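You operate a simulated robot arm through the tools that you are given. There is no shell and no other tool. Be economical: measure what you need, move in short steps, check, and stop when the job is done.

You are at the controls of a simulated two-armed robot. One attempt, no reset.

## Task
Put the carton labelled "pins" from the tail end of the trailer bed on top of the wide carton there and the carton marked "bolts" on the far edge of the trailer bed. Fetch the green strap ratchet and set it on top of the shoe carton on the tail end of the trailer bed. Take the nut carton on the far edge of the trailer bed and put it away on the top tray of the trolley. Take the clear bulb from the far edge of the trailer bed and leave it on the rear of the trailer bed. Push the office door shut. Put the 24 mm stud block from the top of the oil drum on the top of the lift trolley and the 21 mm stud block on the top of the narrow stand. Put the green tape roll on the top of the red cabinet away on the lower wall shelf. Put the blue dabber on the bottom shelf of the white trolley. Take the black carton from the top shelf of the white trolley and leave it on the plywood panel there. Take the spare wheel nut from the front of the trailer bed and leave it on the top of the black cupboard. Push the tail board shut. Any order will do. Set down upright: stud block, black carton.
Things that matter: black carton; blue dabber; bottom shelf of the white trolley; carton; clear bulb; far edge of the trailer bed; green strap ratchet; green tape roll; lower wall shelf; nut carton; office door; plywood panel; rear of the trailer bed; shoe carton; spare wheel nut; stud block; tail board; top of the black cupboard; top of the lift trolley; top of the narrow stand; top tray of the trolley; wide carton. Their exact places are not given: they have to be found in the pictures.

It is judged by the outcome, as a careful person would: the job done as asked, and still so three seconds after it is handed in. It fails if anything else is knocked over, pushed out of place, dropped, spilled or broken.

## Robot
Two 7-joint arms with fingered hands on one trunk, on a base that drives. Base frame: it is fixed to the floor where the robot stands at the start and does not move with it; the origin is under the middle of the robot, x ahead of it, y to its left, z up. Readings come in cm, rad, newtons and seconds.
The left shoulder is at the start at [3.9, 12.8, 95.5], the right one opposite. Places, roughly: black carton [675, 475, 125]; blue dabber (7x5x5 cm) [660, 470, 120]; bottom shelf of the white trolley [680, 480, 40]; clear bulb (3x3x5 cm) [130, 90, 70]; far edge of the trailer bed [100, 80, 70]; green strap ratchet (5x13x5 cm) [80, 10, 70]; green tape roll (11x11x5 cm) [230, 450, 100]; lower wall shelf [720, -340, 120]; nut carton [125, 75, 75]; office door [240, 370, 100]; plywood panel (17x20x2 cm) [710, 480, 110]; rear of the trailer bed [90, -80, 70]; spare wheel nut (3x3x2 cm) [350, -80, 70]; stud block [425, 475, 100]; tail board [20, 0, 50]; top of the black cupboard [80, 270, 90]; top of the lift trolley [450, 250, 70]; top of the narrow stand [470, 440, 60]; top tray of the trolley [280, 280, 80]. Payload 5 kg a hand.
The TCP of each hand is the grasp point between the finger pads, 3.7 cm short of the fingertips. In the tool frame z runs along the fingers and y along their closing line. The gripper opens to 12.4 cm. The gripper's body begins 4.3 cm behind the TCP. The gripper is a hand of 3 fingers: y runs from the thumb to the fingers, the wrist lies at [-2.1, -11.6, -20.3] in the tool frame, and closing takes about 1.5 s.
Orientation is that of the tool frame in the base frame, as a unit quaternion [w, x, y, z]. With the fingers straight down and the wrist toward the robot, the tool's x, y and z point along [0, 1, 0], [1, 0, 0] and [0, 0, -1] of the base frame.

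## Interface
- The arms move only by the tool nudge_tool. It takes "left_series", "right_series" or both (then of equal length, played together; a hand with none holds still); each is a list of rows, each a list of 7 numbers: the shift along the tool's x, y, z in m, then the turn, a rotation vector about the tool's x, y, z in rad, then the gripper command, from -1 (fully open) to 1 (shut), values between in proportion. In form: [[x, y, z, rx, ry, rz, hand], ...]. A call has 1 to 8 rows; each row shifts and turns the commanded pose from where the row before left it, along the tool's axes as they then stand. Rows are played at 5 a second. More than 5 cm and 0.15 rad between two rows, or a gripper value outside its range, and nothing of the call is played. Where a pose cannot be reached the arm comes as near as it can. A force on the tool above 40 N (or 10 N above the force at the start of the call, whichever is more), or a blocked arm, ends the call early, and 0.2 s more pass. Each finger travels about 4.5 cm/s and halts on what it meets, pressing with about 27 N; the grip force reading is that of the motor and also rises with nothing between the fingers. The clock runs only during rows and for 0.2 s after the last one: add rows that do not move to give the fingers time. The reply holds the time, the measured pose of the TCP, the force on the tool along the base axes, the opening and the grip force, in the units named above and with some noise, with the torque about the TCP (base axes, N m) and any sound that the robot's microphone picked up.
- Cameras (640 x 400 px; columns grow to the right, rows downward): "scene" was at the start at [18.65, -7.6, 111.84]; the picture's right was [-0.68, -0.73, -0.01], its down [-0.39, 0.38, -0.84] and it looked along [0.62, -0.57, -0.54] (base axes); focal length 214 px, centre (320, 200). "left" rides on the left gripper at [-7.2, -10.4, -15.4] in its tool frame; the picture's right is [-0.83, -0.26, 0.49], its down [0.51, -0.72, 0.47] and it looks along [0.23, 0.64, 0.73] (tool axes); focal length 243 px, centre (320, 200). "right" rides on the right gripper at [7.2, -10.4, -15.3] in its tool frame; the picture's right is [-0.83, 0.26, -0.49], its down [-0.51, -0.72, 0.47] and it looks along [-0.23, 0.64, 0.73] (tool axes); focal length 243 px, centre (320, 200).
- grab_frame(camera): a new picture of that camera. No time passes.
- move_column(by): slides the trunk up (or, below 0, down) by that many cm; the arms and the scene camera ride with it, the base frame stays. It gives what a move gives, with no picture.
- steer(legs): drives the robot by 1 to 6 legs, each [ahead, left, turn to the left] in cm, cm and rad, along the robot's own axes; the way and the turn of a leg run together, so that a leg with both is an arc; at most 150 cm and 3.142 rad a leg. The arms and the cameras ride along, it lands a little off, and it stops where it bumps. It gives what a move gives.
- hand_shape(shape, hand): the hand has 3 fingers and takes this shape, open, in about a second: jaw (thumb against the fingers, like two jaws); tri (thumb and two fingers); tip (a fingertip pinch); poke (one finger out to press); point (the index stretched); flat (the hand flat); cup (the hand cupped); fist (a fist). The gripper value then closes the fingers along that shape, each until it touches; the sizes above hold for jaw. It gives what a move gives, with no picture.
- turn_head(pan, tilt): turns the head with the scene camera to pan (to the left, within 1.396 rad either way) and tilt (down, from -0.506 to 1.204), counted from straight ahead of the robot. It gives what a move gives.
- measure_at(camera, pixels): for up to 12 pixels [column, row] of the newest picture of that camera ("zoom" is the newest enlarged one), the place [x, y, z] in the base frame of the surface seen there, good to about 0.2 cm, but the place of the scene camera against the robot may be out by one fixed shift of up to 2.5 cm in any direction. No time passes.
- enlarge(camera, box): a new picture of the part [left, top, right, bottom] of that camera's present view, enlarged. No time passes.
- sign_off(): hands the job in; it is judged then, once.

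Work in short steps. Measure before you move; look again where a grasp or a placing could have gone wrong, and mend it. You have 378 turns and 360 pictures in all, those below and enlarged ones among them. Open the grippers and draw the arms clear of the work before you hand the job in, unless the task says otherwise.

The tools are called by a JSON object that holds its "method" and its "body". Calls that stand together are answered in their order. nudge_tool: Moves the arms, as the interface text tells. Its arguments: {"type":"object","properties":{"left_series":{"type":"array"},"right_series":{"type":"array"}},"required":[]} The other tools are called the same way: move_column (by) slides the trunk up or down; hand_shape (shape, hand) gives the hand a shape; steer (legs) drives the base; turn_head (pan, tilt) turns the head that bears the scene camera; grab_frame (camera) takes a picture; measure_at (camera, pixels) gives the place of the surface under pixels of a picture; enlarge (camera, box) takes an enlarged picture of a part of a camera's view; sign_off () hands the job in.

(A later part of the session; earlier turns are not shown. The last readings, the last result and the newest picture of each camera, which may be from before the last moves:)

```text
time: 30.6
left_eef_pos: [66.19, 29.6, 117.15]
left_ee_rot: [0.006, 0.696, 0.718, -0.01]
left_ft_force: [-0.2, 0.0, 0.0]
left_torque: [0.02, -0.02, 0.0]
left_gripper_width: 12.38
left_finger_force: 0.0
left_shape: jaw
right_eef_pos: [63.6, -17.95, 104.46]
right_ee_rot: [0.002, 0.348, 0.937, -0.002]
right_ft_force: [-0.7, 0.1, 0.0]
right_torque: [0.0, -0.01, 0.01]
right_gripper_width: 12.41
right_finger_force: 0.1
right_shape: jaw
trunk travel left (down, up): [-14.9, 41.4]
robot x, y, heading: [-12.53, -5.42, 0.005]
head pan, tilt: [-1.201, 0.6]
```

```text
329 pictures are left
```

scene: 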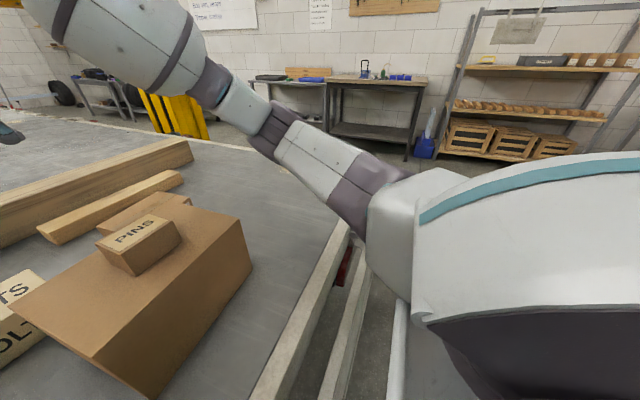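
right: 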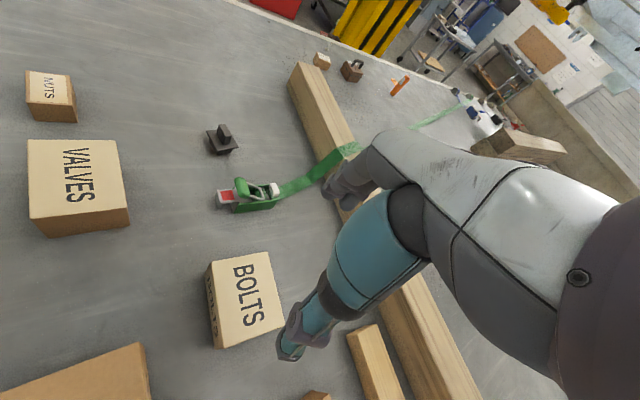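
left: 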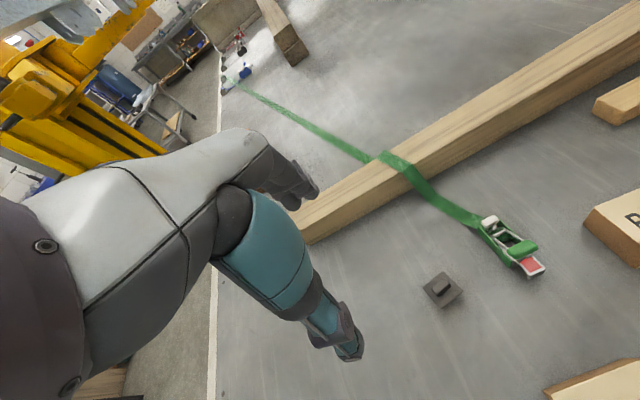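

Possibly the overhead lift deck touches the raised left elbow. Measure its height.

{"method": "turn_head", "body": {"pan": 0.5, "tilt": -0.3}}

{"method": "grab_frame", "body": {"camera": "scene"}}

{"method": "measure_at", "body": {"camera": "scene", "pixels": [[320, 100], [400, 200], [450, 100], [250, 150], [200, 100], [150, 200], [100, 50], [250, 50], [550, 50], [500, 200], [300, 30], [50, 150]]}}

```text
time: 32.4
left_eef_pos: [66.19, 29.7, 117.05]
left_ee_rot: [0.006, 0.696, 0.718, -0.009]
left_ft_force: [0.0, -0.8, 0.2]
left_torque: [-0.01, -0.03, 0.01]
left_gripper_width: 12.38
left_finger_force: 0.2
left_shape: jaw
right_eef_pos: [63.63, -17.95, 104.39]
right_ee_rot: [0.002, 0.348, 0.937, -0.003]
right_ft_force: [-1.0, 1.1, 0.0]
right_torque: [0.03, 0.0, 0.0]
right_gripper_width: 12.39
right_finger_force: 0.1
right_shape: jaw
trunk travel left (down, up): [-14.9, 41.4]
robot x, y, heading: [-12.97, -5.42, 0.006]
head pan, tilt: [0.499, -0.3]
```

```text
328 pictures are left
```

scene: 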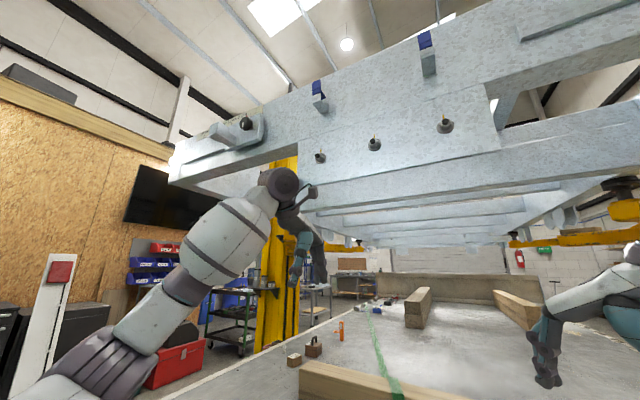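

```text
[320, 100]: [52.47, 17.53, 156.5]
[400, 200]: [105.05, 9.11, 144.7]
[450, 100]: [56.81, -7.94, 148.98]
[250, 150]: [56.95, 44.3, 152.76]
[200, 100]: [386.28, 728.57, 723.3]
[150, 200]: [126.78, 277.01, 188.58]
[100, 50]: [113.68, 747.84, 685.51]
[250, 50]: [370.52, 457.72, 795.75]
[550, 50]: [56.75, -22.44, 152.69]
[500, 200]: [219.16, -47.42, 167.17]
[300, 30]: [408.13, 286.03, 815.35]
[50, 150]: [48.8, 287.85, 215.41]
```

The lift deck (underside z≈140) touches the left wrist. I lower the left hand by 20 cm.

{"method": "nudge_tool", "body": {"left_series": [[0, 0, 0.04, 0, 0, 0, -1], [0, 0, 0.04, 0, 0, 0, -1], [0, 0, 0.04, 0, 0, 0, -1], [0, 0, 0.04, 0, 0, 0, -1], [0, 0, 0.04, 0, 0, 0, -1]]}}

{"method": "steer", "body": {"legs": [[0, -17, 0], [0, 0, 0.3]]}}

{"method": "nudge_tool", "body": {"right_series": [[0, 0, 0.02, 0, 0, -0.14, -1], [0, 0, 0, 0, 0, -0.14, -1], [0, 0, 0, 0, 0, -0.14, -1], [0, 0, 0, 0, 0, 0, -1]]}}

```text
time: 33.5
left_eef_pos: [65.83, 28.71, 97.4]
left_ee_rot: [0.005, 0.697, 0.718, -0.007]
left_ft_force: [1.3, -0.1, 0.8]
left_torque: [-0.02, -0.01, 0.0]
left_gripper_width: 12.39
left_finger_force: 0.1
left_shape: jaw
right_eef_pos: [63.47, -18.48, 104.35]
right_ee_rot: [0.001, 0.348, 0.937, 0.0]
right_ft_force: [0.5, -0.7, -0.4]
right_torque: [0.04, 0.0, 0.01]
right_gripper_width: 12.39
right_finger_force: 0.1
right_shape: jaw
trunk travel left (down, up): [-14.9, 41.4]
robot x, y, heading: [-12.3, -5.85, 0.006]
head pan, tilt: [0.499, -0.3]
```

```text
time: 36.0
left_eef_pos: [52.24, 33.61, 97.46]
left_ee_rot: [0.005, 0.58, 0.814, -0.005]
left_ft_force: [0.1, 0.8, -0.4]
left_torque: [0.0, 0.0, -0.01]
left_gripper_width: 12.39
left_finger_force: 0.0
left_shape: jaw
right_eef_pos: [64.03, -12.29, 104.48]
right_ee_rot: [0.002, 0.204, 0.979, 0.0]
right_ft_force: [-0.5, -0.1, 0.9]
right_torque: [-0.01, -0.02, 0.01]
right_gripper_width: 12.41
right_finger_force: 0.1
right_shape: jaw
trunk travel left (down, up): [-14.9, 41.4]
robot x, y, heading: [-12.64, -22.46, 0.305]
head pan, tilt: [0.499, -0.3]
```

```text
time: 37.0
left_eef_pos: [52.21, 33.64, 97.53]
left_ee_rot: [0.005, 0.581, 0.814, -0.005]
left_ft_force: [-0.4, 0.1, -0.8]
left_torque: [0.02, -0.04, -0.02]
left_gripper_width: 12.4
left_finger_force: 0.1
left_shape: jaw
right_eef_pos: [64.0, -12.23, 104.33]
right_ee_rot: [0.001, 0.204, 0.979, 0.0]
right_ft_force: [0.7, -0.2, 0.4]
right_torque: [-0.01, 0.0, -0.01]
right_gripper_width: 12.39
right_finger_force: 0.1
right_shape: jaw
right hand out of reach, approached as far as the arm can: row 1, 2, 3
trunk travel left (down, up): [-14.9, 41.4]
robot x, y, heading: [-12.76, -22.22, 0.301]
head pan, tilt: [0.499, -0.3]
```

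Move along tool y toward the ratchet (should free the yaw).

{"method": "nudge_tool", "body": {"right_series": [[0, 0.0456, 0, 0, 0, 0, -1], [0, 0.0456, 0, 0, 0, 0, -1], [0, 0.0456, 0, 0, 0, 0, -1], [0, 0.0456, 0, 0, 0, 0, -1], [0, 0.0456, 0, 0, 0, 0, -1], [0, 0, 0, 0, 0, 0, -1]]}}

```text
time: 38.4
left_eef_pos: [52.2, 33.72, 97.42]
left_ee_rot: [0.005, 0.58, 0.814, -0.006]
left_ft_force: [0.0, 0.6, -0.9]
left_torque: [0.02, 0.0, 0.02]
left_gripper_width: 12.37
left_finger_force: 0.0
left_shape: jaw
right_eef_pos: [68.77, -0.83, 104.7]
right_ee_rot: [0.0, 0.205, 0.979, 0.001]
right_ft_force: [-0.4, -0.1, 0.8]
right_torque: [0.02, 0.02, 0.0]
right_gripper_width: 12.38
right_finger_force: 0.0
right_shape: jaw
right hand out of reach, approached as far as the arm can: row 3, 4, 5
trunk travel left (down, up): [-14.9, 41.4]
robot x, y, heading: [-12.6, -22.17, 0.304]
head pan, tilt: [0.499, -0.3]
```

The yaw limit is about 49° relative to the robot's heading, so I turn the robot further left to ~0.72 rad.

{"method": "steer", "body": {"legs": [[0, 0, 0.42]]}}

{"method": "turn_head", "body": {"pan": -0.35, "tilt": 0.75}}

{"method": "grab_frame", "body": {"camera": "scene"}}

```text
time: 40.0
left_eef_pos: [23.87, 55.15, 97.5]
left_ee_rot: [0.006, 0.399, 0.917, -0.005]
left_ft_force: [0.4, 0.6, 0.6]
left_torque: [-0.03, -0.03, -0.01]
left_gripper_width: 12.37
left_finger_force: 0.1
left_shape: jaw
right_eef_pos: [53.14, 30.27, 104.62]
right_ee_rot: [0.002, -0.004, 1.0, 0.001]
right_ft_force: [-0.1, 0.6, 0.3]
right_torque: [-0.01, -0.01, -0.01]
right_gripper_width: 12.39
right_finger_force: 0.0
right_shape: jaw
trunk travel left (down, up): [-14.9, 41.4]
robot x, y, heading: [-12.3, -22.71, 0.723]
head pan, tilt: [0.499, -0.3]
```

```text
time: 41.3
left_eef_pos: [24.01, 55.11, 97.59]
left_ee_rot: [0.006, 0.4, 0.917, -0.005]
left_ft_force: [-0.3, -0.2, 0.1]
left_torque: [-0.01, 0.01, -0.01]
left_gripper_width: 12.42
left_finger_force: 0.1
left_shape: jaw
right_eef_pos: [53.2, 30.3, 104.68]
right_ee_rot: [-0.001, -0.003, 1.0, 0.0]
right_ft_force: [0.1, 0.2, 0.1]
right_torque: [0.03, 0.02, 0.0]
right_gripper_width: 12.4
right_finger_force: 0.0
right_shape: jaw
trunk travel left (down, up): [-14.9, 41.4]
robot x, y, heading: [-12.42, -22.28, 0.725]
head pan, tilt: [-0.351, 0.75]
```

```text
327 pictures are left
```

scene: 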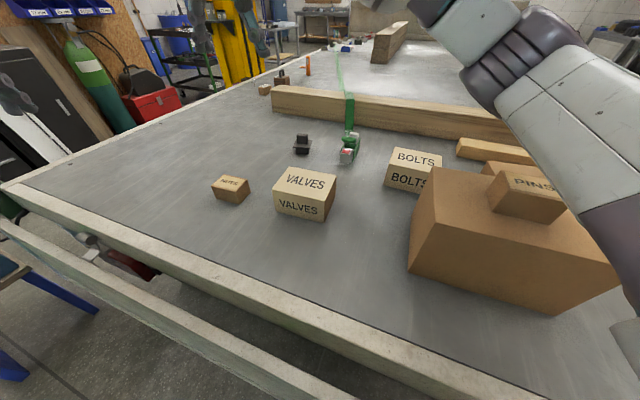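

Tool is now at exactly 90° yaw. Move over the ratchet at (73, 9) and view.

{"method": "nudge_tool", "body": {"right_series": [[-0.033, -0.0355, 0, 0, 0, 0, -1], [-0.033, -0.0355, 0, 0, 0, 0, -1], [-0.033, -0.0355, 0, 0, 0, 0, -1], [-0.033, -0.0355, 0, 0, 0, 0, -1], [-0.033, -0.0355, 0, 0, 0, 0, -1], [-0.033, -0.0355, 0, 0, 0, 0, -1], [0, 0, 0.03, 0, 0, 0, -1]]}}

{"method": "grab_frame", "body": {"camera": "right"}}

{"method": "enlarge", "body": {"camera": "scene", "box": [290, 90, 450, 190]}}

```text
time: 42.9
left_eef_pos: [24.04, 55.14, 97.37]
left_ee_rot: [0.006, 0.4, 0.917, -0.006]
left_ft_force: [-0.4, 0.9, -0.1]
left_torque: [-0.02, 0.0, 0.03]
left_gripper_width: 12.39
left_finger_force: 0.1
left_shape: jaw
right_eef_pos: [53.41, 30.3, 101.35]
right_ee_rot: [0.001, -0.003, 1.0, 0.001]
right_ft_force: [-0.3, -1.0, -0.5]
right_torque: [-0.01, 0.04, 0.02]
right_gripper_width: 12.4
right_finger_force: 0.1
right_shape: jaw
right hand out of reach, approached as far as the arm can: row 1, 2, 3, 4, 5, 6
trunk travel left (down, up): [-14.9, 41.4]
robot x, y, heading: [-12.66, -22.09, 0.72]
head pan, tilt: [-0.351, 0.75]
```

```text
326 pictures are left
```

right: 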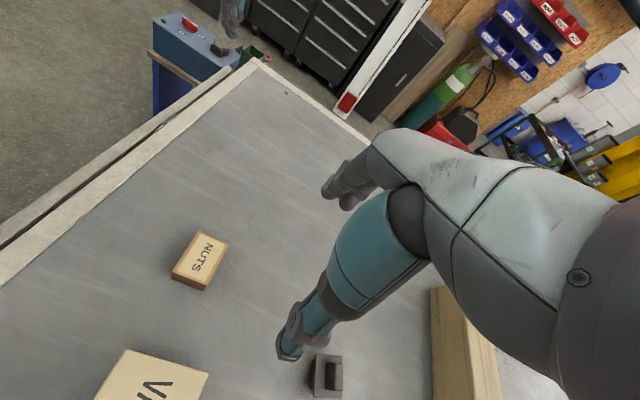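

```text
4.00 times, centred on (370, 140) of scene
```

zoom: 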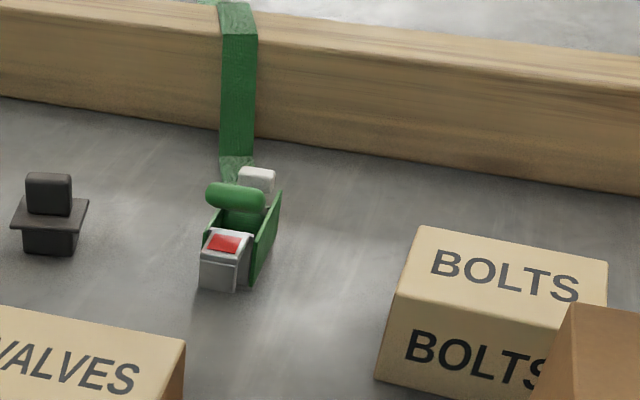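

Lateral motion with this yaw is beyond the arm. I test the other yaw direction (wrist swung to the other side), since the limits may be asymmetric.

{"method": "nudge_tool", "body": {"right_series": [[-0.02, 0, 0, 0, 0, 0.148, -1], [-0.02, 0, 0, 0, 0, 0.148, -1], [0, 0, 0, 0, 0, 0.148, -1], [0, 0, 0, 0, 0, 0.148, -1], [0, 0, 0, 0, 0, 0.148, -1], [0, 0, 0, 0, 0, 0.148, -1], [0, 0, 0, 0, 0, 0.148, -1], [0, 0, 0, 0, 0, 0.148, -1]]}}

{"method": "nudge_tool", "body": {"right_series": [[0, 0, 0, 0, 0, 0.148, -1], [0, 0, 0, 0, 0, 0.148, -1], [0, 0, 0, 0, 0, 0.148, -1], [0, 0, 0, 0, 0, 0.148, -1], [0, 0, 0, 0, 0, 0.148, -1], [0, 0, 0, 0, 0, 0.148, -1], [0, 0, 0, 0, 0, 0.148, -1], [0, 0, 0, 0, 0, 0.148, -1]]}}

```text
time: 44.7
left_eef_pos: [23.92, 55.16, 97.35]
left_ee_rot: [0.007, 0.399, 0.917, -0.005]
left_ft_force: [0.1, 0.6, 0.4]
left_torque: [0.04, 0.0, -0.04]
left_gripper_width: 12.39
left_finger_force: 0.1
left_shape: jaw
right_eef_pos: [57.39, 30.08, 101.84]
right_ee_rot: [0.0, 0.556, 0.831, 0.001]
right_ft_force: [0.0, 0.2, 0.3]
right_torque: [0.02, 0.02, 0.01]
right_gripper_width: 12.41
right_finger_force: 0.0
right_shape: jaw
trunk travel left (down, up): [-14.9, 41.4]
robot x, y, heading: [-12.65, -22.15, 0.718]
head pan, tilt: [-0.351, 0.75]
```

```text
time: 46.5
left_eef_pos: [23.85, 55.21, 97.46]
left_ee_rot: [0.007, 0.4, 0.917, -0.005]
left_ft_force: [-0.5, 0.1, 0.4]
left_torque: [-0.02, -0.03, 0.0]
left_gripper_width: 12.38
left_finger_force: 0.0
left_shape: jaw
right_eef_pos: [57.33, 30.18, 101.74]
right_ee_rot: [0.0, 0.925, 0.38, 0.002]
right_ft_force: [0.1, 0.9, 0.4]
right_torque: [0.02, 0.02, 0.04]
right_gripper_width: 12.38
right_finger_force: 0.1
right_shape: jaw
trunk travel left (down, up): [-14.9, 41.4]
robot x, y, heading: [-12.61, -22.52, 0.72]
head pan, tilt: [-0.351, 0.75]
```

The yaw with wrist to the left works freely. I reposition the robot to about (−9, 25), heading 0, so the right hand can grip the ratchet with ψ=−90°.

{"method": "steer", "body": {"legs": [[0, 0, -0.72], [0, 47, 0], [3.5, 0, 0]]}}

{"method": "grab_frame", "body": {"camera": "right"}}

```text
time: 51.7
left_eef_pos: [69.46, 58.68, 97.36]
left_ee_rot: [0.004, 0.696, 0.718, -0.007]
left_ft_force: [-0.3, 0.5, 0.0]
left_torque: [-0.01, 0.01, 0.0]
left_gripper_width: 12.39
left_finger_force: 0.0
left_shape: jaw
right_eef_pos: [77.97, 17.68, 101.7]
right_ee_rot: [0.0, 1.0, 0.03, 0.0]
right_ft_force: [-0.6, 0.6, 0.0]
right_torque: [0.0, 0.04, 0.0]
right_gripper_width: 12.39
right_finger_force: 0.0
right_shape: jaw
trunk travel left (down, up): [-14.9, 41.4]
robot x, y, heading: [-9.15, 24.45, 0.006]
head pan, tilt: [-0.351, 0.75]
```

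```text
324 pictures are left
```

right: 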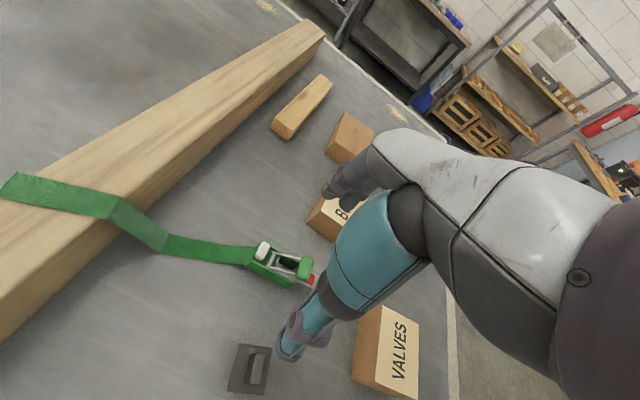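

Measure the ratchet from this view.

{"method": "enlarge", "body": {"camera": "right", "box": [220, 220, 340, 300]}}

{"method": "measure_at", "body": {"camera": "right", "pixels": [[263, 249], [312, 279], [305, 267], [249, 263], [270, 275], [295, 286], [280, 253], [300, 260], [290, 265], [245, 255], [255, 247], [285, 268]]}}

```text
5.00 times, centred on (280, 260) of right
```

zoom: 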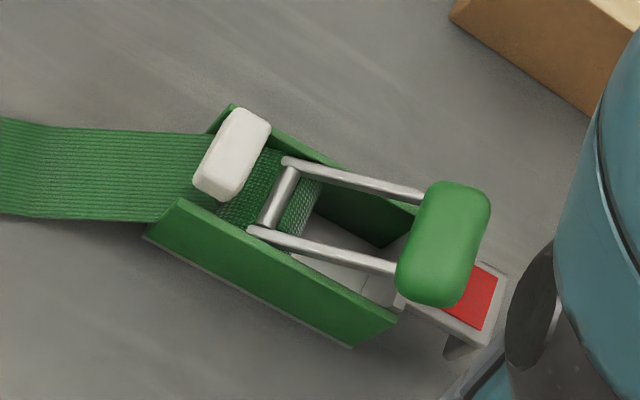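

```text
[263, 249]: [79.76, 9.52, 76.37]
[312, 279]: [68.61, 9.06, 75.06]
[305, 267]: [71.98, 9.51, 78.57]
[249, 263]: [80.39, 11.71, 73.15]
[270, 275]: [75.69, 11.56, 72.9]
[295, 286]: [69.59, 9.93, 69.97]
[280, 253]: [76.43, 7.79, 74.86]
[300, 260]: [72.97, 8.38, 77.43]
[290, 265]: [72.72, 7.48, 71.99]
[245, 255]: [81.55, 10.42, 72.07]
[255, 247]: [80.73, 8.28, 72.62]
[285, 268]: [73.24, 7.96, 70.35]
```

Side plates span y 7.2–11.7, x 70–81. Move over (75, 9.45) and descend to z≈75.3.

{"method": "nudge_tool", "body": {"right_series": [[-0.0175, 0.04, 0, 0, 0, 0, -1], [-0.0175, 0.04, 0, 0, 0, 0, -1], [0, 0, 0.044, 0, 0, 0, -1], [0, 0, 0.044, 0, 0, 0, -1], [0, 0, 0.044, 0, 0, 0, -1], [0, 0, 0.044, 0, 0, 0, -1], [0, 0, 0.0, 0, 0, 0, -1]]}}

{"method": "grab_frame", "body": {"camera": "right"}}

```text
time: 53.3
left_eef_pos: [69.25, 58.53, 97.62]
left_ee_rot: [0.004, 0.696, 0.718, -0.007]
left_ft_force: [0.0, -0.9, -0.5]
left_torque: [0.02, -0.02, -0.01]
left_gripper_width: 12.38
left_finger_force: 0.0
left_shape: jaw
right_eef_pos: [74.97, 9.27, 84.29]
right_ee_rot: [0.0, 1.0, 0.03, 0.002]
right_ft_force: [-1.0, -0.1, 0.5]
right_torque: [0.01, -0.03, 0.01]
right_gripper_width: 12.39
right_finger_force: 0.1
right_shape: jaw
trunk travel left (down, up): [-14.9, 41.4]
robot x, y, heading: [-8.86, 24.21, 0.004]
head pan, tilt: [-0.351, 0.75]
```

```text
322 pictures are left
```

right: 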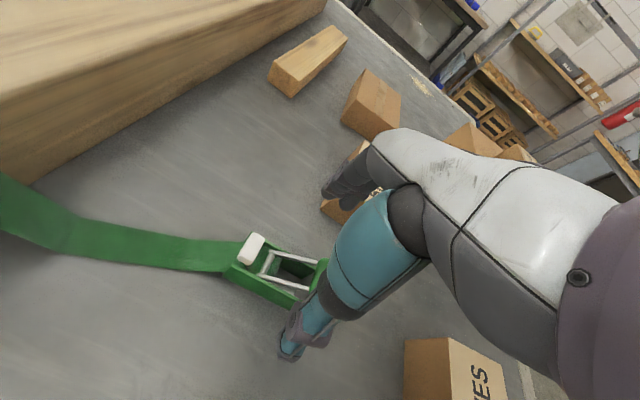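

Descend 9 cm more and close.

{"method": "nudge_tool", "body": {"right_series": [[0, 0, 0.045, 0, 0, 0, -1], [0, 0, 0.045, 0, 0, 0, -1], [0, 0, 0, 0, 0, 0, 0.2], [0, 0, 0, 0, 0, 0, 1], [0, 0, 0, 0, 0, 0, 1], [0, 0, 0, 0, 0, 0, 1], [0, 0, 0, 0, 0, 0, 1], [0, 0, 0, 0, 0, 0, 1]]}}

{"method": "nudge_tool", "body": {"right_series": [[0, 0, 0, 0, 0, 0, 1], [0, 0, 0, 0, 0, 0, 1], [0, 0, 0, 0, 0, 0, 1], [0, 0, 0, 0, 0, 0, 1], [0, 0, -0.03, 0, 0, 0, 1], [0, 0, -0.03, 0, 0, 0, 1]]}}

{"method": "grab_frame", "body": {"camera": "right"}}

{"method": "grab_frame", "body": {"camera": "scene"}}

```text
time: 55.1
left_eef_pos: [69.4, 58.54, 97.33]
left_ee_rot: [0.004, 0.696, 0.718, -0.008]
left_ft_force: [-0.2, -0.2, -0.4]
left_torque: [-0.02, -0.02, 0.0]
left_gripper_width: 12.37
left_finger_force: 0.1
left_shape: jaw
right_eef_pos: [74.96, 9.34, 75.12]
right_ee_rot: [0.0, 1.0, 0.031, 0.002]
right_ft_force: [-1.0, 0.9, -0.8]
right_torque: [0.01, -0.03, 0.0]
right_gripper_width: 3.97
right_finger_force: 27.4
right_shape: jaw
trunk travel left (down, up): [-14.9, 41.4]
robot x, y, heading: [-9.25, 24.7, 0.006]
head pan, tilt: [-0.351, 0.75]
```

```text
time: 56.5
left_eef_pos: [69.38, 58.6, 97.47]
left_ee_rot: [0.004, 0.696, 0.718, -0.007]
left_ft_force: [0.7, -0.3, -0.5]
left_torque: [0.01, -0.03, 0.03]
left_gripper_width: 12.39
left_finger_force: 0.0
left_shape: jaw
right_eef_pos: [74.94, 9.3, 81.22]
right_ee_rot: [0.0, 0.999, 0.032, 0.001]
right_ft_force: [0.0, 0.7, -3.1]
right_torque: [0.02, -0.02, -0.01]
right_gripper_width: 3.96
right_finger_force: 27.2
right_shape: jaw
trunk travel left (down, up): [-14.9, 41.4]
robot x, y, heading: [-9.15, 24.0, 0.002]
head pan, tilt: [-0.351, 0.75]
```

```text
321 pictures are left
```

right: 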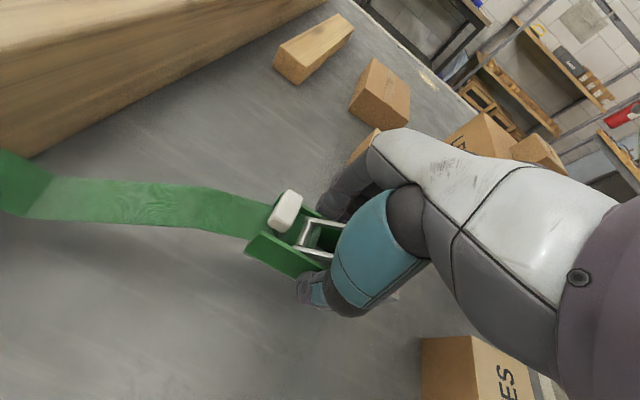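

```text
320 pictures are left
```

scene: 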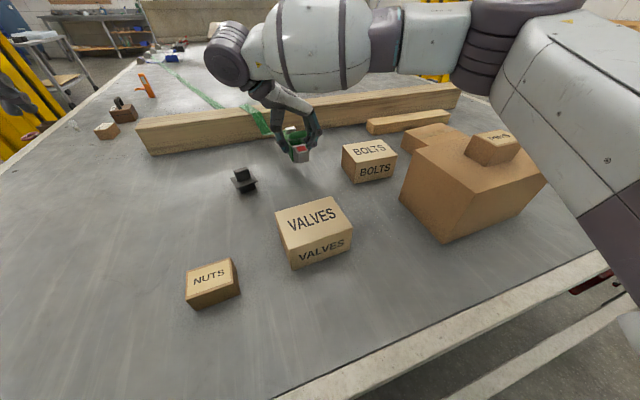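

Held, and the strap follows flexibly. Lift more, then drive right slowly.

{"method": "nudge_tool", "body": {"right_series": [[0, 0, -0.04, 0, 0, 0, 1], [0, 0, -0.04, 0, 0, 0, 1], [0, 0, -0.04, 0, 0, 0, 1], [0, 0, -0.02, 0, 0, 0, 1]]}}

{"method": "steer", "body": {"legs": [[0, -20, 0]]}}

{"method": "grab_frame", "body": {"camera": "right"}}

{"method": "grab_frame", "body": {"camera": "scene"}}

```text
time: 57.5
left_eef_pos: [69.34, 58.58, 97.36]
left_ee_rot: [0.004, 0.696, 0.718, -0.006]
left_ft_force: [1.1, 0.8, 0.2]
left_torque: [0.03, 0.0, -0.01]
left_gripper_width: 12.39
left_finger_force: 0.0
left_shape: jaw
right_eef_pos: [74.95, 9.39, 95.25]
right_ee_rot: [0.0, 1.0, 0.031, 0.001]
right_ft_force: [-0.8, -0.4, -2.6]
right_torque: [0.0, -0.01, -0.01]
right_gripper_width: 3.95
right_finger_force: 26.9
right_shape: jaw
trunk travel left (down, up): [-14.9, 41.4]
robot x, y, heading: [-8.95, 24.31, 0.004]
head pan, tilt: [-0.351, 0.75]
```

```text
time: 59.1
left_eef_pos: [69.54, 38.38, 97.42]
left_ee_rot: [0.004, 0.696, 0.718, -0.008]
left_ft_force: [0.6, 0.2, -0.3]
left_torque: [0.02, 0.03, -0.01]
left_gripper_width: 12.38
left_finger_force: 0.2
left_shape: jaw
right_eef_pos: [75.13, -10.79, 95.16]
right_ee_rot: [-0.001, 1.0, 0.031, 0.002]
right_ft_force: [0.2, 0.2, -3.1]
right_torque: [-0.01, -0.02, 0.0]
right_gripper_width: 3.96
right_finger_force: 27.1
right_shape: jaw
trunk travel left (down, up): [-14.9, 41.4]
robot x, y, heading: [-8.91, 4.24, 0.008]
head pan, tilt: [-0.351, 0.75]
```

```text
319 pictures are left
```

right: 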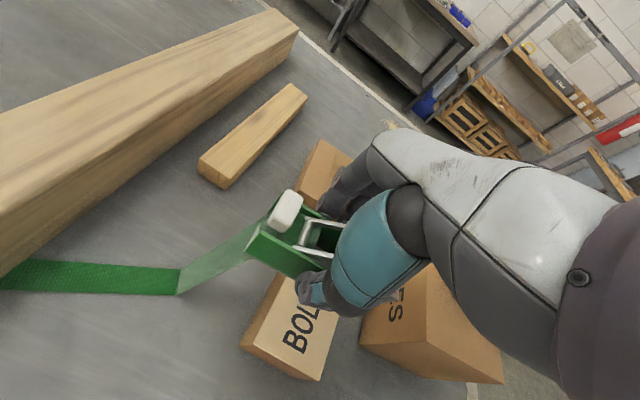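

```text
318 pictures are left
```

scene: 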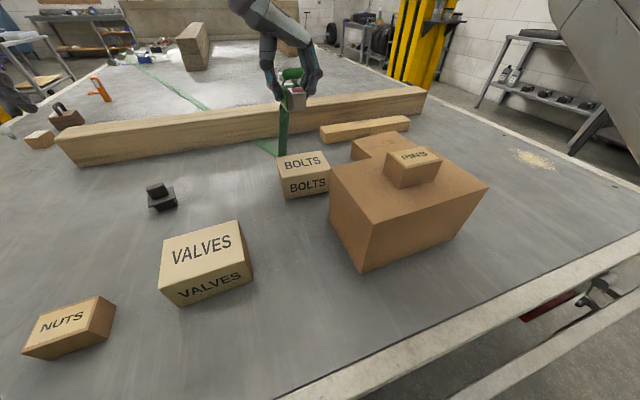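

No pull from the strap. Continue right and then turn the tool back to yaw 0 (ratchet along y).

{"method": "steer", "body": {"legs": [[0, -20, 0]]}}

{"method": "nudge_tool", "body": {"right_series": [[-0.01, 0, 0, 0, 0, -0.14, 1], [-0.01, 0, 0, 0, 0, -0.14, 1], [0, 0, 0, 0, 0, -0.14, 1], [0, 0, 0, 0, 0, -0.14, 1], [0, 0, 0, 0, 0, -0.14, 1], [0, 0, 0, 0, 0, -0.14, 1], [0, 0, 0, 0, 0, -0.14, 1], [0, 0, 0, 0, 0, -0.14, 1]]}}

{"method": "nudge_tool", "body": {"right_series": [[0, 0, 0, 0, 0, -0.14, 1], [0, 0, 0, 0, 0, -0.14, 1], [0, 0, 0, 0, 0, -0.11, 1], [0, 0, 0, 0, 0, 0, 1]]}}

{"method": "grab_frame", "body": {"camera": "right"}}

{"method": "grab_frame", "body": {"camera": "scene"}}

```text
time: 60.7
left_eef_pos: [69.53, 18.64, 97.44]
left_ee_rot: [0.004, 0.695, 0.719, -0.007]
left_ft_force: [0.5, 0.4, -0.6]
left_torque: [0.03, 0.01, -0.01]
left_gripper_width: 12.38
left_finger_force: 0.0
left_shape: jaw
right_eef_pos: [75.31, -30.49, 95.25]
right_ee_rot: [0.0, 0.999, 0.032, 0.001]
right_ft_force: [0.6, 0.3, -4.5]
right_torque: [0.02, 0.02, -0.03]
right_gripper_width: 3.96
right_finger_force: 26.5
right_shape: jaw
trunk travel left (down, up): [-14.9, 41.4]
robot x, y, heading: [-8.87, -16.02, 0.011]
head pan, tilt: [-0.351, 0.75]
```

```text
time: 62.5
left_eef_pos: [69.61, 18.52, 97.58]
left_ee_rot: [0.003, 0.695, 0.719, -0.007]
left_ft_force: [-0.7, 0.5, -0.3]
left_torque: [0.02, -0.01, 0.0]
left_gripper_width: 12.4
left_finger_force: 0.0
left_shape: jaw
right_eef_pos: [73.38, -30.79, 95.13]
right_ee_rot: [0.0, 0.829, 0.559, 0.001]
right_ft_force: [0.2, 0.1, -3.7]
right_torque: [0.0, 0.0, -0.02]
right_gripper_width: 3.95
right_finger_force: 26.8
right_shape: jaw
trunk travel left (down, up): [-14.9, 41.4]
robot x, y, heading: [-8.7, -15.73, 0.001]
head pan, tilt: [-0.351, 0.75]
```

```text
time: 63.5
left_eef_pos: [69.64, 18.69, 97.46]
left_ee_rot: [0.004, 0.696, 0.718, -0.007]
left_ft_force: [0.2, -0.5, 0.2]
left_torque: [-0.03, 0.02, 0.0]
left_gripper_width: 12.4
left_finger_force: 0.1
left_shape: jaw
right_eef_pos: [73.3, -30.66, 95.24]
right_ee_rot: [0.001, 0.706, 0.709, 0.001]
right_ft_force: [-0.2, -0.4, -3.2]
right_torque: [0.0, 0.02, -0.02]
right_gripper_width: 3.98
right_finger_force: 27.2
right_shape: jaw
trunk travel left (down, up): [-14.9, 41.4]
robot x, y, heading: [-8.96, -15.49, 0.003]
head pan, tilt: [-0.351, 0.75]
```

```text
317 pictures are left
```

right: 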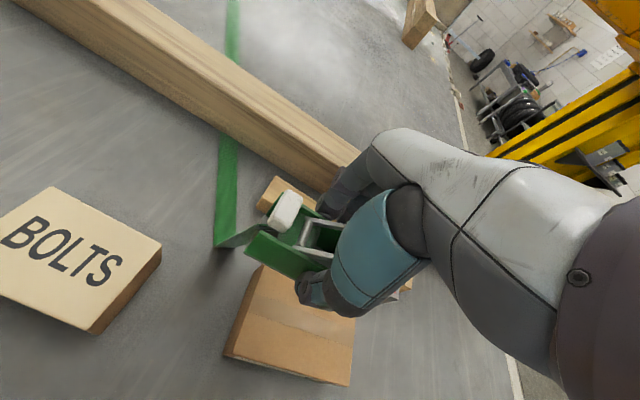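

```text
316 pictures are left
```

scene: 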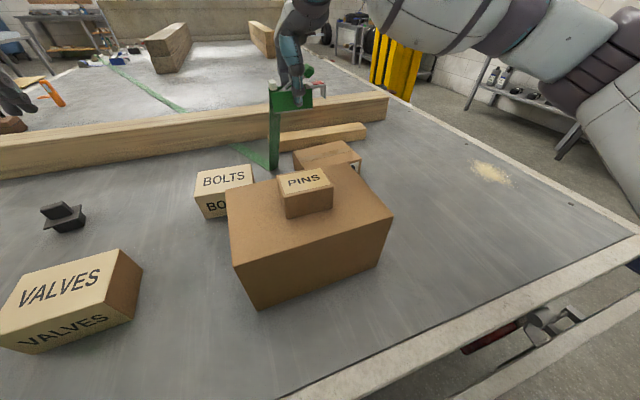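

Measure the shoe carton top from the right camera.

{"method": "measure_at", "body": {"camera": "right", "pixels": [[262, 270], [226, 350], [350, 380], [350, 345], [240, 345], [300, 330], [222, 358]]}}

{"method": "enlarge", "body": {"camera": "right", "box": [200, 160, 420, 400]}}

```text
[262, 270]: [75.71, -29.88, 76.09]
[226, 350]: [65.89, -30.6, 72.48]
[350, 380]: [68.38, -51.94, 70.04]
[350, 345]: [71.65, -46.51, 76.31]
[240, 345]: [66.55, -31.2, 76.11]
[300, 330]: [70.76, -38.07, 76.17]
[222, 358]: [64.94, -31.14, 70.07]
```

```text
1.67 times, centred on (310, 280) of right
```

zoom: 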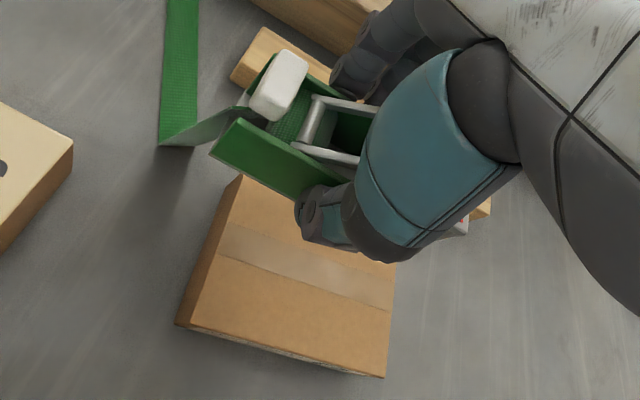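

Shoe carton centre (71.9, −38.4), top 76.2. Move over it and lower to z≈81.5, then release.

{"method": "nudge_tool", "body": {"right_series": [[-0.034, -0.007, 0, 0, 0, 0, 1], [-0.034, -0.007, 0, 0, 0, 0, 1], [0, 0, 0.045, 0, 0, 0, 1], [0, 0, 0.045, 0, 0, 0, 1], [0, 0, 0.03, 0, 0, 0, 1], [0, 0, 0.015, 0, 0, 0, 1], [0, 0, 0, 0, 0, 0, 1]]}}

{"method": "grab_frame", "body": {"camera": "right"}}

```text
time: 65.1
left_eef_pos: [69.57, 18.63, 97.41]
left_ee_rot: [0.004, 0.696, 0.718, -0.006]
left_ft_force: [0.1, 0.1, 0.5]
left_torque: [0.02, -0.02, 0.01]
left_gripper_width: 12.43
left_finger_force: 0.0
left_shape: jaw
right_eef_pos: [71.95, -37.49, 81.69]
right_ee_rot: [0.0, 0.706, 0.708, 0.001]
right_ft_force: [0.1, 0.7, -3.3]
right_torque: [-0.02, 0.02, 0.01]
right_gripper_width: 3.96
right_finger_force: 27.0
right_shape: jaw
trunk travel left (down, up): [-14.9, 41.4]
robot x, y, heading: [-8.67, -15.91, 0.004]
head pan, tilt: [-0.351, 0.75]
```

```text
314 pictures are left
```

right: 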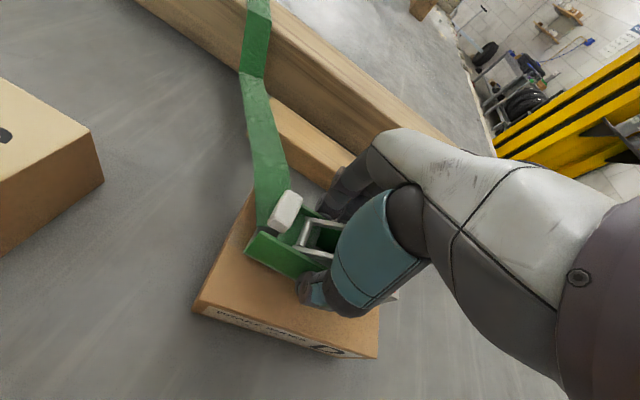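

Lower slightly and release gently, then rise.

{"method": "nudge_tool", "body": {"right_series": [[0, 0, 0.003, 0, 0, 0, 1], [0, 0, 0, 0, 0, 0, 0.3], [0, 0, 0, 0, 0, 0, 0], [0, 0, 0, 0, 0, 0, -0.3], [0, 0, 0, 0, 0, 0, -0.3], [0, 0, -0.03, 0, 0, 0, -0.3], [0, 0, -0.05, 0, 0, 0, -0.3], [0, 0, -0.05, 0, 0, 0, -1]]}}

{"method": "grab_frame", "body": {"camera": "right"}}

{"method": "enlarge", "body": {"camera": "scene", "box": [180, 80, 400, 220]}}

```text
time: 66.9
left_eef_pos: [69.49, 18.72, 97.57]
left_ee_rot: [0.004, 0.696, 0.718, -0.006]
left_ft_force: [0.4, -0.2, -0.7]
left_torque: [-0.03, -0.03, -0.01]
left_gripper_width: 12.38
left_finger_force: 0.1
left_shape: jaw
right_eef_pos: [72.03, -37.5, 94.55]
right_ee_rot: [0.002, 0.706, 0.708, 0.001]
right_ft_force: [-0.3, 1.1, -0.7]
right_torque: [-0.01, -0.03, 0.01]
right_gripper_width: 11.49
right_finger_force: 0.0
right_shape: jaw
trunk travel left (down, up): [-14.9, 41.4]
robot x, y, heading: [-9.0, -16.08, 0.006]
head pan, tilt: [-0.351, 0.75]
```

```text
313 pictures are left
```

right: 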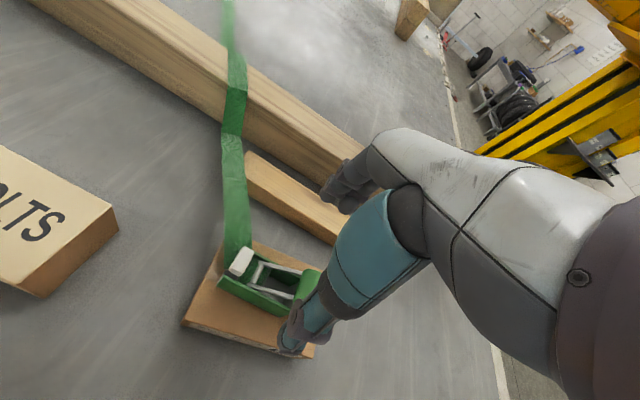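

```text
2.86 times, centred on (290, 150) of scene
```

zoom: 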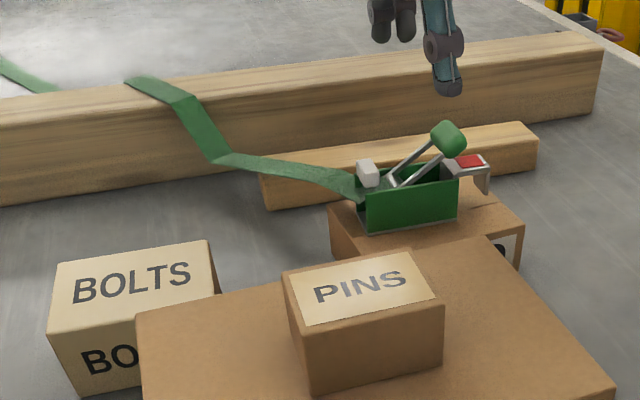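

The ratchet rests on the shoe carton. Now the right hand goes over BOLTS (68.1, −10.6).

{"method": "nudge_tool", "body": {"right_series": [[0.045, -0.0065, 0, 0, 0, 0, -1], [0.045, -0.0065, 0, 0, 0, 0, -1], [0.045, -0.0065, 0, 0, 0, 0, -1], [0.045, -0.0065, 0, 0, 0, 0, -1], [0.045, -0.0065, 0, 0, 0, 0, -1], [0.044, -0.0065, 0, 0, 0, 0.05, -1], [0, 0, 0.02, 0, 0, 0, -1]]}}

{"method": "grab_frame", "body": {"camera": "right"}}

```text
time: 68.5
left_eef_pos: [69.59, 18.43, 97.31]
left_ee_rot: [0.002, 0.695, 0.719, -0.008]
left_ft_force: [0.2, 0.0, -0.2]
left_torque: [0.02, 0.04, 0.02]
left_gripper_width: 12.37
left_finger_force: 0.0
left_shape: jaw
right_eef_pos: [67.99, -10.78, 92.31]
right_ee_rot: [0.0, 0.724, 0.69, 0.002]
right_ft_force: [-0.5, -0.5, 0.1]
right_torque: [0.03, -0.02, 0.04]
right_gripper_width: 12.38
right_finger_force: 0.0
right_shape: jaw
trunk travel left (down, up): [-14.9, 41.4]
robot x, y, heading: [-9.0, -15.92, 0.006]
head pan, tilt: [-0.351, 0.75]
```

```text
311 pictures are left
```

right: 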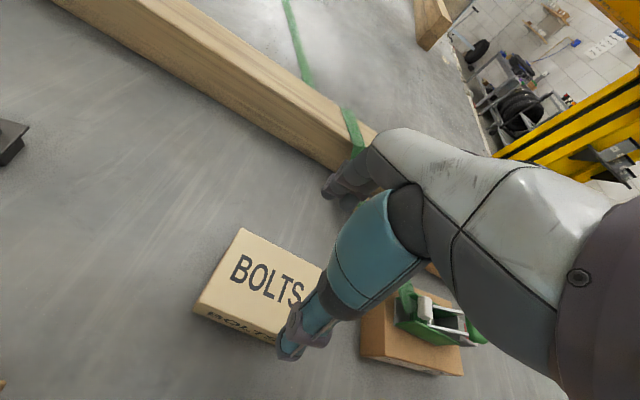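

Verify the BOLTS corners quickly before descending.

{"method": "measure_at", "body": {"camera": "right", "pixels": [[242, 231], [198, 303], [270, 335], [319, 268], [277, 335]]}}

```text
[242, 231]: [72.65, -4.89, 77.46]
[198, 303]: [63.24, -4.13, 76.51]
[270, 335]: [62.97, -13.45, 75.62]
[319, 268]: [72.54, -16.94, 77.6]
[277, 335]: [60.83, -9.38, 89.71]
```

Centre x≈68.0. Descend and grip.

{"method": "nudge_tool", "body": {"right_series": [[0, 0, 0.0445, 0, 0, 0, -1], [0, 0, 0.0445, 0, 0, 0, -1], [0, 0, 0.0445, 0, 0, 0, -1], [0, 0, 0.0445, 0, 0, 0, -1], [0, 0, 0, 0, 0, 0, -1]]}}

{"method": "nudge_tool", "body": {"right_series": [[0, 0, 0, 0, 0, 0, 1], [0, 0, 0, 0, 0, 0, 1], [0, 0, 0, 0, 0, 0, 1], [0, 0, 0, 0, 0, 0, 1], [0, 0, 0, 0, 0, 0, 1], [0, 0, -0.04, 0, 0, 0, 1], [0, 0, -0.04, 0, 0, 0, 1], [0, 0, -0.04, 0, 0, 0, 1]]}}

{"method": "grab_frame", "body": {"camera": "right"}}

```text
time: 69.7
left_eef_pos: [69.3, 18.63, 97.78]
left_ee_rot: [0.004, 0.695, 0.719, -0.006]
left_ft_force: [-0.5, -0.3, -0.4]
left_torque: [-0.01, 0.0, -0.01]
left_gripper_width: 12.4
left_finger_force: 0.1
left_shape: jaw
right_eef_pos: [67.99, -10.72, 75.23]
right_ee_rot: [0.002, 0.724, 0.69, 0.005]
right_ft_force: [6.7, 2.1, 39.7]
right_torque: [0.28, -0.69, -0.07]
right_gripper_width: 12.4
right_finger_force: 0.1
right_shape: jaw
trunk travel left (down, up): [-14.9, 41.4]
robot x, y, heading: [-8.55, -16.14, 0.005]
head pan, tilt: [-0.351, 0.75]
```

```text
time: 71.5
left_eef_pos: [69.48, 18.72, 97.39]
left_ee_rot: [0.005, 0.696, 0.718, -0.008]
left_ft_force: [-0.6, 0.7, 0.8]
left_torque: [0.01, 0.01, 0.01]
left_gripper_width: 12.38
left_finger_force: 0.0
left_shape: jaw
right_eef_pos: [67.92, -10.53, 86.59]
right_ee_rot: [-0.001, 0.723, 0.691, 0.0]
right_ft_force: [-1.0, -0.3, -7.5]
right_torque: [-0.04, 0.0, -0.01]
right_gripper_width: 9.12
right_finger_force: 27.2
right_shape: jaw
trunk travel left (down, up): [-14.9, 41.4]
robot x, y, heading: [-8.91, -15.59, 0.012]
head pan, tilt: [-0.351, 0.75]
```

```text
310 pictures are left
```

right: 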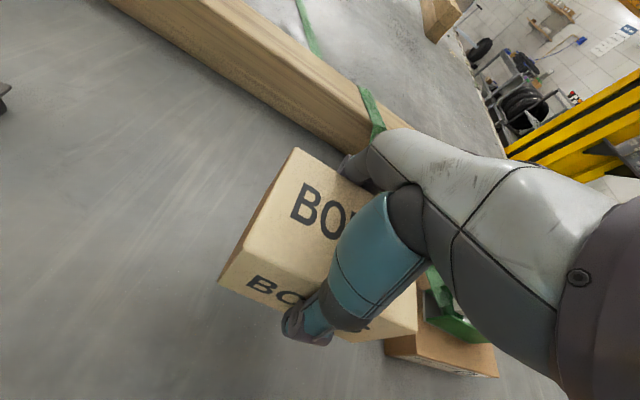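

BOLTS is held. I back off 22 cm and look left to plan the route to the trailer's left side.

{"method": "nudge_tool", "body": {"right_series": [[0, 0, -0.03, 0, 0, 0, 1], [0, 0, -0.03, 0, 0, 0, 1]]}}

{"method": "steer", "body": {"legs": [[-22, 0, 0]]}}

{"method": "turn_head", "body": {"pan": 1.0, "tilt": 0.6}}

{"method": "grab_frame", "body": {"camera": "scene"}}

{"method": "measure_at", "body": {"camera": "scene", "pixels": [[100, 200], [200, 200], [300, 200], [400, 200], [100, 300], [200, 300], [300, 300], [50, 120], [250, 120], [350, 120], [420, 120], [480, 120]]}}

```text
time: 72.1
left_eef_pos: [69.56, 18.69, 97.38]
left_ee_rot: [0.004, 0.695, 0.718, -0.007]
left_ft_force: [0.9, 0.6, 0.8]
left_torque: [0.01, 0.01, 0.02]
left_gripper_width: 12.39
left_finger_force: 0.1
left_shape: jaw
right_eef_pos: [67.96, -10.68, 92.48]
right_ee_rot: [0.0, 0.724, 0.69, 0.0]
right_ft_force: [0.5, 0.4, -7.1]
right_torque: [0.01, -0.03, -0.01]
right_gripper_width: 9.11
right_finger_force: 27.1
right_shape: jaw
trunk travel left (down, up): [-14.9, 41.4]
robot x, y, heading: [-8.62, -15.76, 0.006]
head pan, tilt: [-0.351, 0.75]
```

```text
time: 73.8
left_eef_pos: [47.86, 18.29, 97.28]
left_ee_rot: [0.004, 0.696, 0.718, -0.008]
left_ft_force: [0.1, -0.7, 0.0]
left_torque: [0.0, -0.01, -0.02]
left_gripper_width: 12.37
left_finger_force: 0.1
left_shape: jaw
right_eef_pos: [46.12, -11.18, 92.43]
right_ee_rot: [0.0, 0.726, 0.688, 0.001]
right_ft_force: [0.3, -0.9, -6.8]
right_torque: [0.05, -0.03, -0.02]
right_gripper_width: 9.12
right_finger_force: 26.8
right_shape: jaw
trunk travel left (down, up): [-14.9, 41.4]
robot x, y, heading: [-30.76, -15.86, 0.008]
head pan, tilt: [-0.351, 0.75]
```

```text
time: 75.3
left_eef_pos: [47.72, 18.19, 97.31]
left_ee_rot: [0.004, 0.696, 0.718, -0.007]
left_ft_force: [0.5, 0.2, -0.1]
left_torque: [-0.02, -0.04, -0.02]
left_gripper_width: 12.38
left_finger_force: 0.2
left_shape: jaw
right_eef_pos: [46.19, -11.12, 92.43]
right_ee_rot: [-0.001, 0.725, 0.689, 0.001]
right_ft_force: [-0.1, 0.8, -7.0]
right_torque: [0.01, 0.01, -0.03]
right_gripper_width: 9.11
right_finger_force: 26.7
right_shape: jaw
trunk travel left (down, up): [-14.9, 41.4]
robot x, y, heading: [-30.64, -16.35, 0.005]
head pan, tilt: [1.0, 0.6]
```

```text
309 pictures are left
```

scene: 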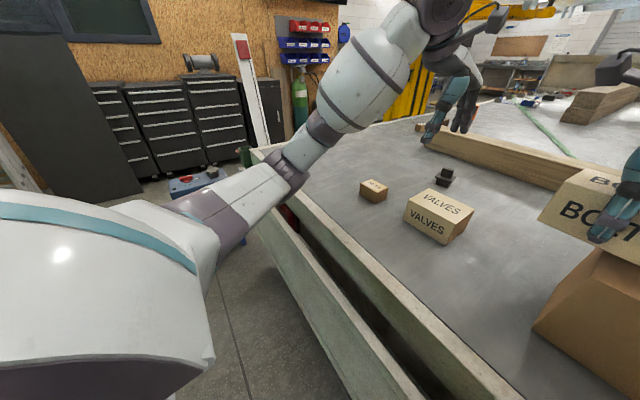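

```text
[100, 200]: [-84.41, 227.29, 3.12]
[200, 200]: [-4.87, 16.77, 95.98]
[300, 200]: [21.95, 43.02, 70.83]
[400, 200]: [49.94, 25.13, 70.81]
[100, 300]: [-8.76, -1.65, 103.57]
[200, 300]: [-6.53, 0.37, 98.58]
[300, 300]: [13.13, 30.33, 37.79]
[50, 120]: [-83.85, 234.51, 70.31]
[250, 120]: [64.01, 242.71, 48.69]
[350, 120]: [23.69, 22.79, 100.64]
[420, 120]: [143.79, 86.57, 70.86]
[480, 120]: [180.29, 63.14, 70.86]
```

Check the tail-board shape: measure several points on its face and the blue box beyond.

{"method": "measure_at", "body": {"camera": "scene", "pixels": [[268, 232], [300, 280], [330, 330], [290, 320], [320, 350], [400, 365], [380, 385], [280, 270], [265, 250], [195, 182], [215, 175], [185, 195]]}}

{"method": "turn_head", "body": {"pan": 0.6, "tilt": 1.1}}

{"method": "grab_frame", "body": {"camera": "scene"}}

```text
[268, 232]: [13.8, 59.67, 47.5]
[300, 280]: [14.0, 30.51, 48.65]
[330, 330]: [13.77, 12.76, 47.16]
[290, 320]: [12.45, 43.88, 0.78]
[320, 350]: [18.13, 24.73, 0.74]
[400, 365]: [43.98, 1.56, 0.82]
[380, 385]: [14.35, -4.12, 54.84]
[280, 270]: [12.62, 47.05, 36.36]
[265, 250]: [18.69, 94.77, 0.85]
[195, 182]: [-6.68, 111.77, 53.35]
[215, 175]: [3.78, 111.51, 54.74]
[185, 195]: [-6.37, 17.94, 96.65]
```

```text
time: 76.2
left_eef_pos: [47.8, 18.14, 97.32]
left_ee_rot: [0.004, 0.696, 0.718, -0.007]
left_ft_force: [-0.7, -0.3, -0.5]
left_torque: [0.01, 0.02, -0.01]
left_gripper_width: 12.39
left_finger_force: 0.0
left_shape: jaw
right_eef_pos: [46.27, -11.18, 92.4]
right_ee_rot: [0.0, 0.725, 0.689, 0.001]
right_ft_force: [-0.2, -0.6, -6.2]
right_torque: [-0.01, 0.0, -0.02]
right_gripper_width: 9.12
right_finger_force: 27.1
right_shape: jaw
trunk travel left (down, up): [-14.9, 41.4]
robot x, y, heading: [-30.53, -16.0, 0.01]
head pan, tilt: [0.6, 1.1]
```

```text
308 pictures are left
```

scene: 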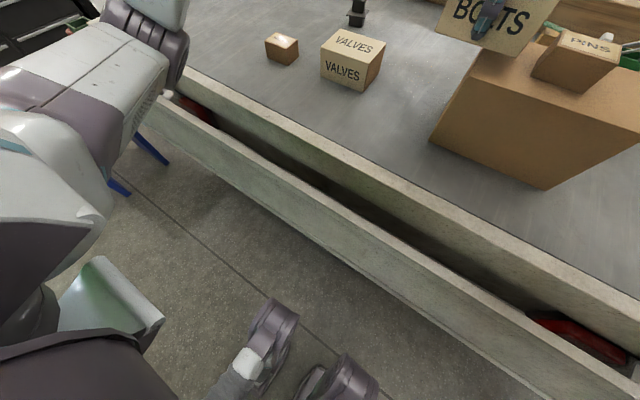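

The board's bottom swings outward (x 12.6 at z 36 vs 15 at z 62), so it's hinged at the top and its low part has to be pushed in. I check behind-left and behind-right before backing.

{"method": "turn_head", "body": {"pan": 1.39, "tilt": 0.3}}

{"method": "grab_frame", "body": {"camera": "scene"}}

{"method": "turn_head", "body": {"pan": -1.39, "tilt": 0.3}}

{"method": "grab_frame", "body": {"camera": "scene"}}

```text
time: 77.3
left_eef_pos: [47.82, 18.2, 97.26]
left_ee_rot: [0.004, 0.696, 0.718, -0.007]
left_ft_force: [0.2, 0.7, 0.2]
left_torque: [0.02, 0.01, 0.02]
left_gripper_width: 12.4
left_finger_force: 0.1
left_shape: jaw
right_eef_pos: [46.2, -11.05, 92.33]
right_ee_rot: [-0.001, 0.724, 0.69, 0.001]
right_ft_force: [-0.3, 0.3, -7.9]
right_torque: [0.0, -0.04, 0.01]
right_gripper_width: 9.12
right_finger_force: 27.3
right_shape: jaw
trunk travel left (down, up): [-14.9, 41.4]
robot x, y, heading: [-30.71, -15.53, 0.002]
head pan, tilt: [1.389, 0.3]
```

```text
307 pictures are left
```

scene: 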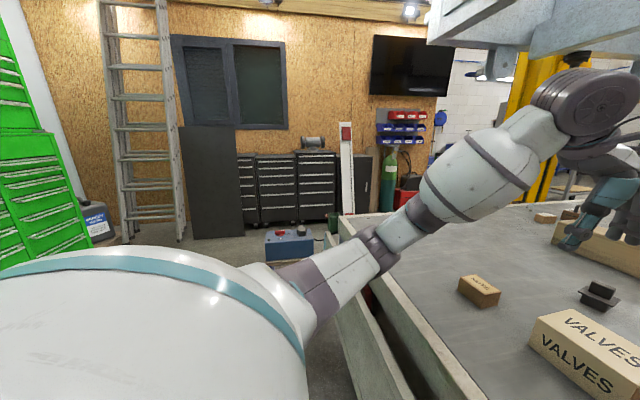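

```text
time: 79.8
left_eef_pos: [47.8, 18.26, 97.36]
left_ee_rot: [0.004, 0.696, 0.718, -0.008]
left_ft_force: [0.4, -0.7, 0.6]
left_torque: [-0.04, 0.01, -0.03]
left_gripper_width: 12.39
left_finger_force: 0.0
left_shape: jaw
right_eef_pos: [46.06, -11.22, 92.47]
right_ee_rot: [-0.001, 0.725, 0.689, 0.001]
right_ft_force: [0.2, 0.4, -7.4]
right_torque: [0.01, -0.03, 0.04]
right_gripper_width: 9.11
right_finger_force: 26.8
right_shape: jaw
trunk travel left (down, up): [-14.9, 41.4]
robot x, y, heading: [-30.92, -15.99, 0.006]
head pan, tilt: [-1.389, 0.3]
```

```text
306 pictures are left
```

scene: 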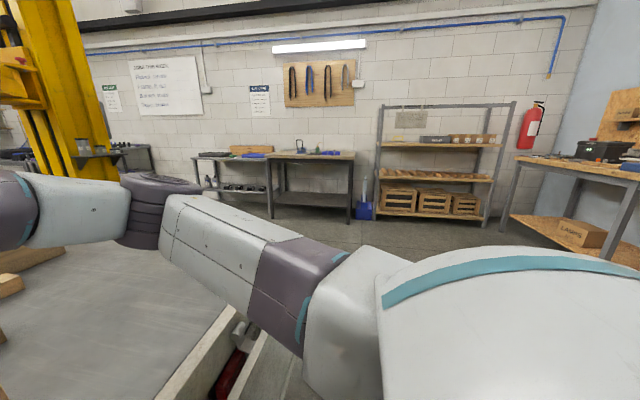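

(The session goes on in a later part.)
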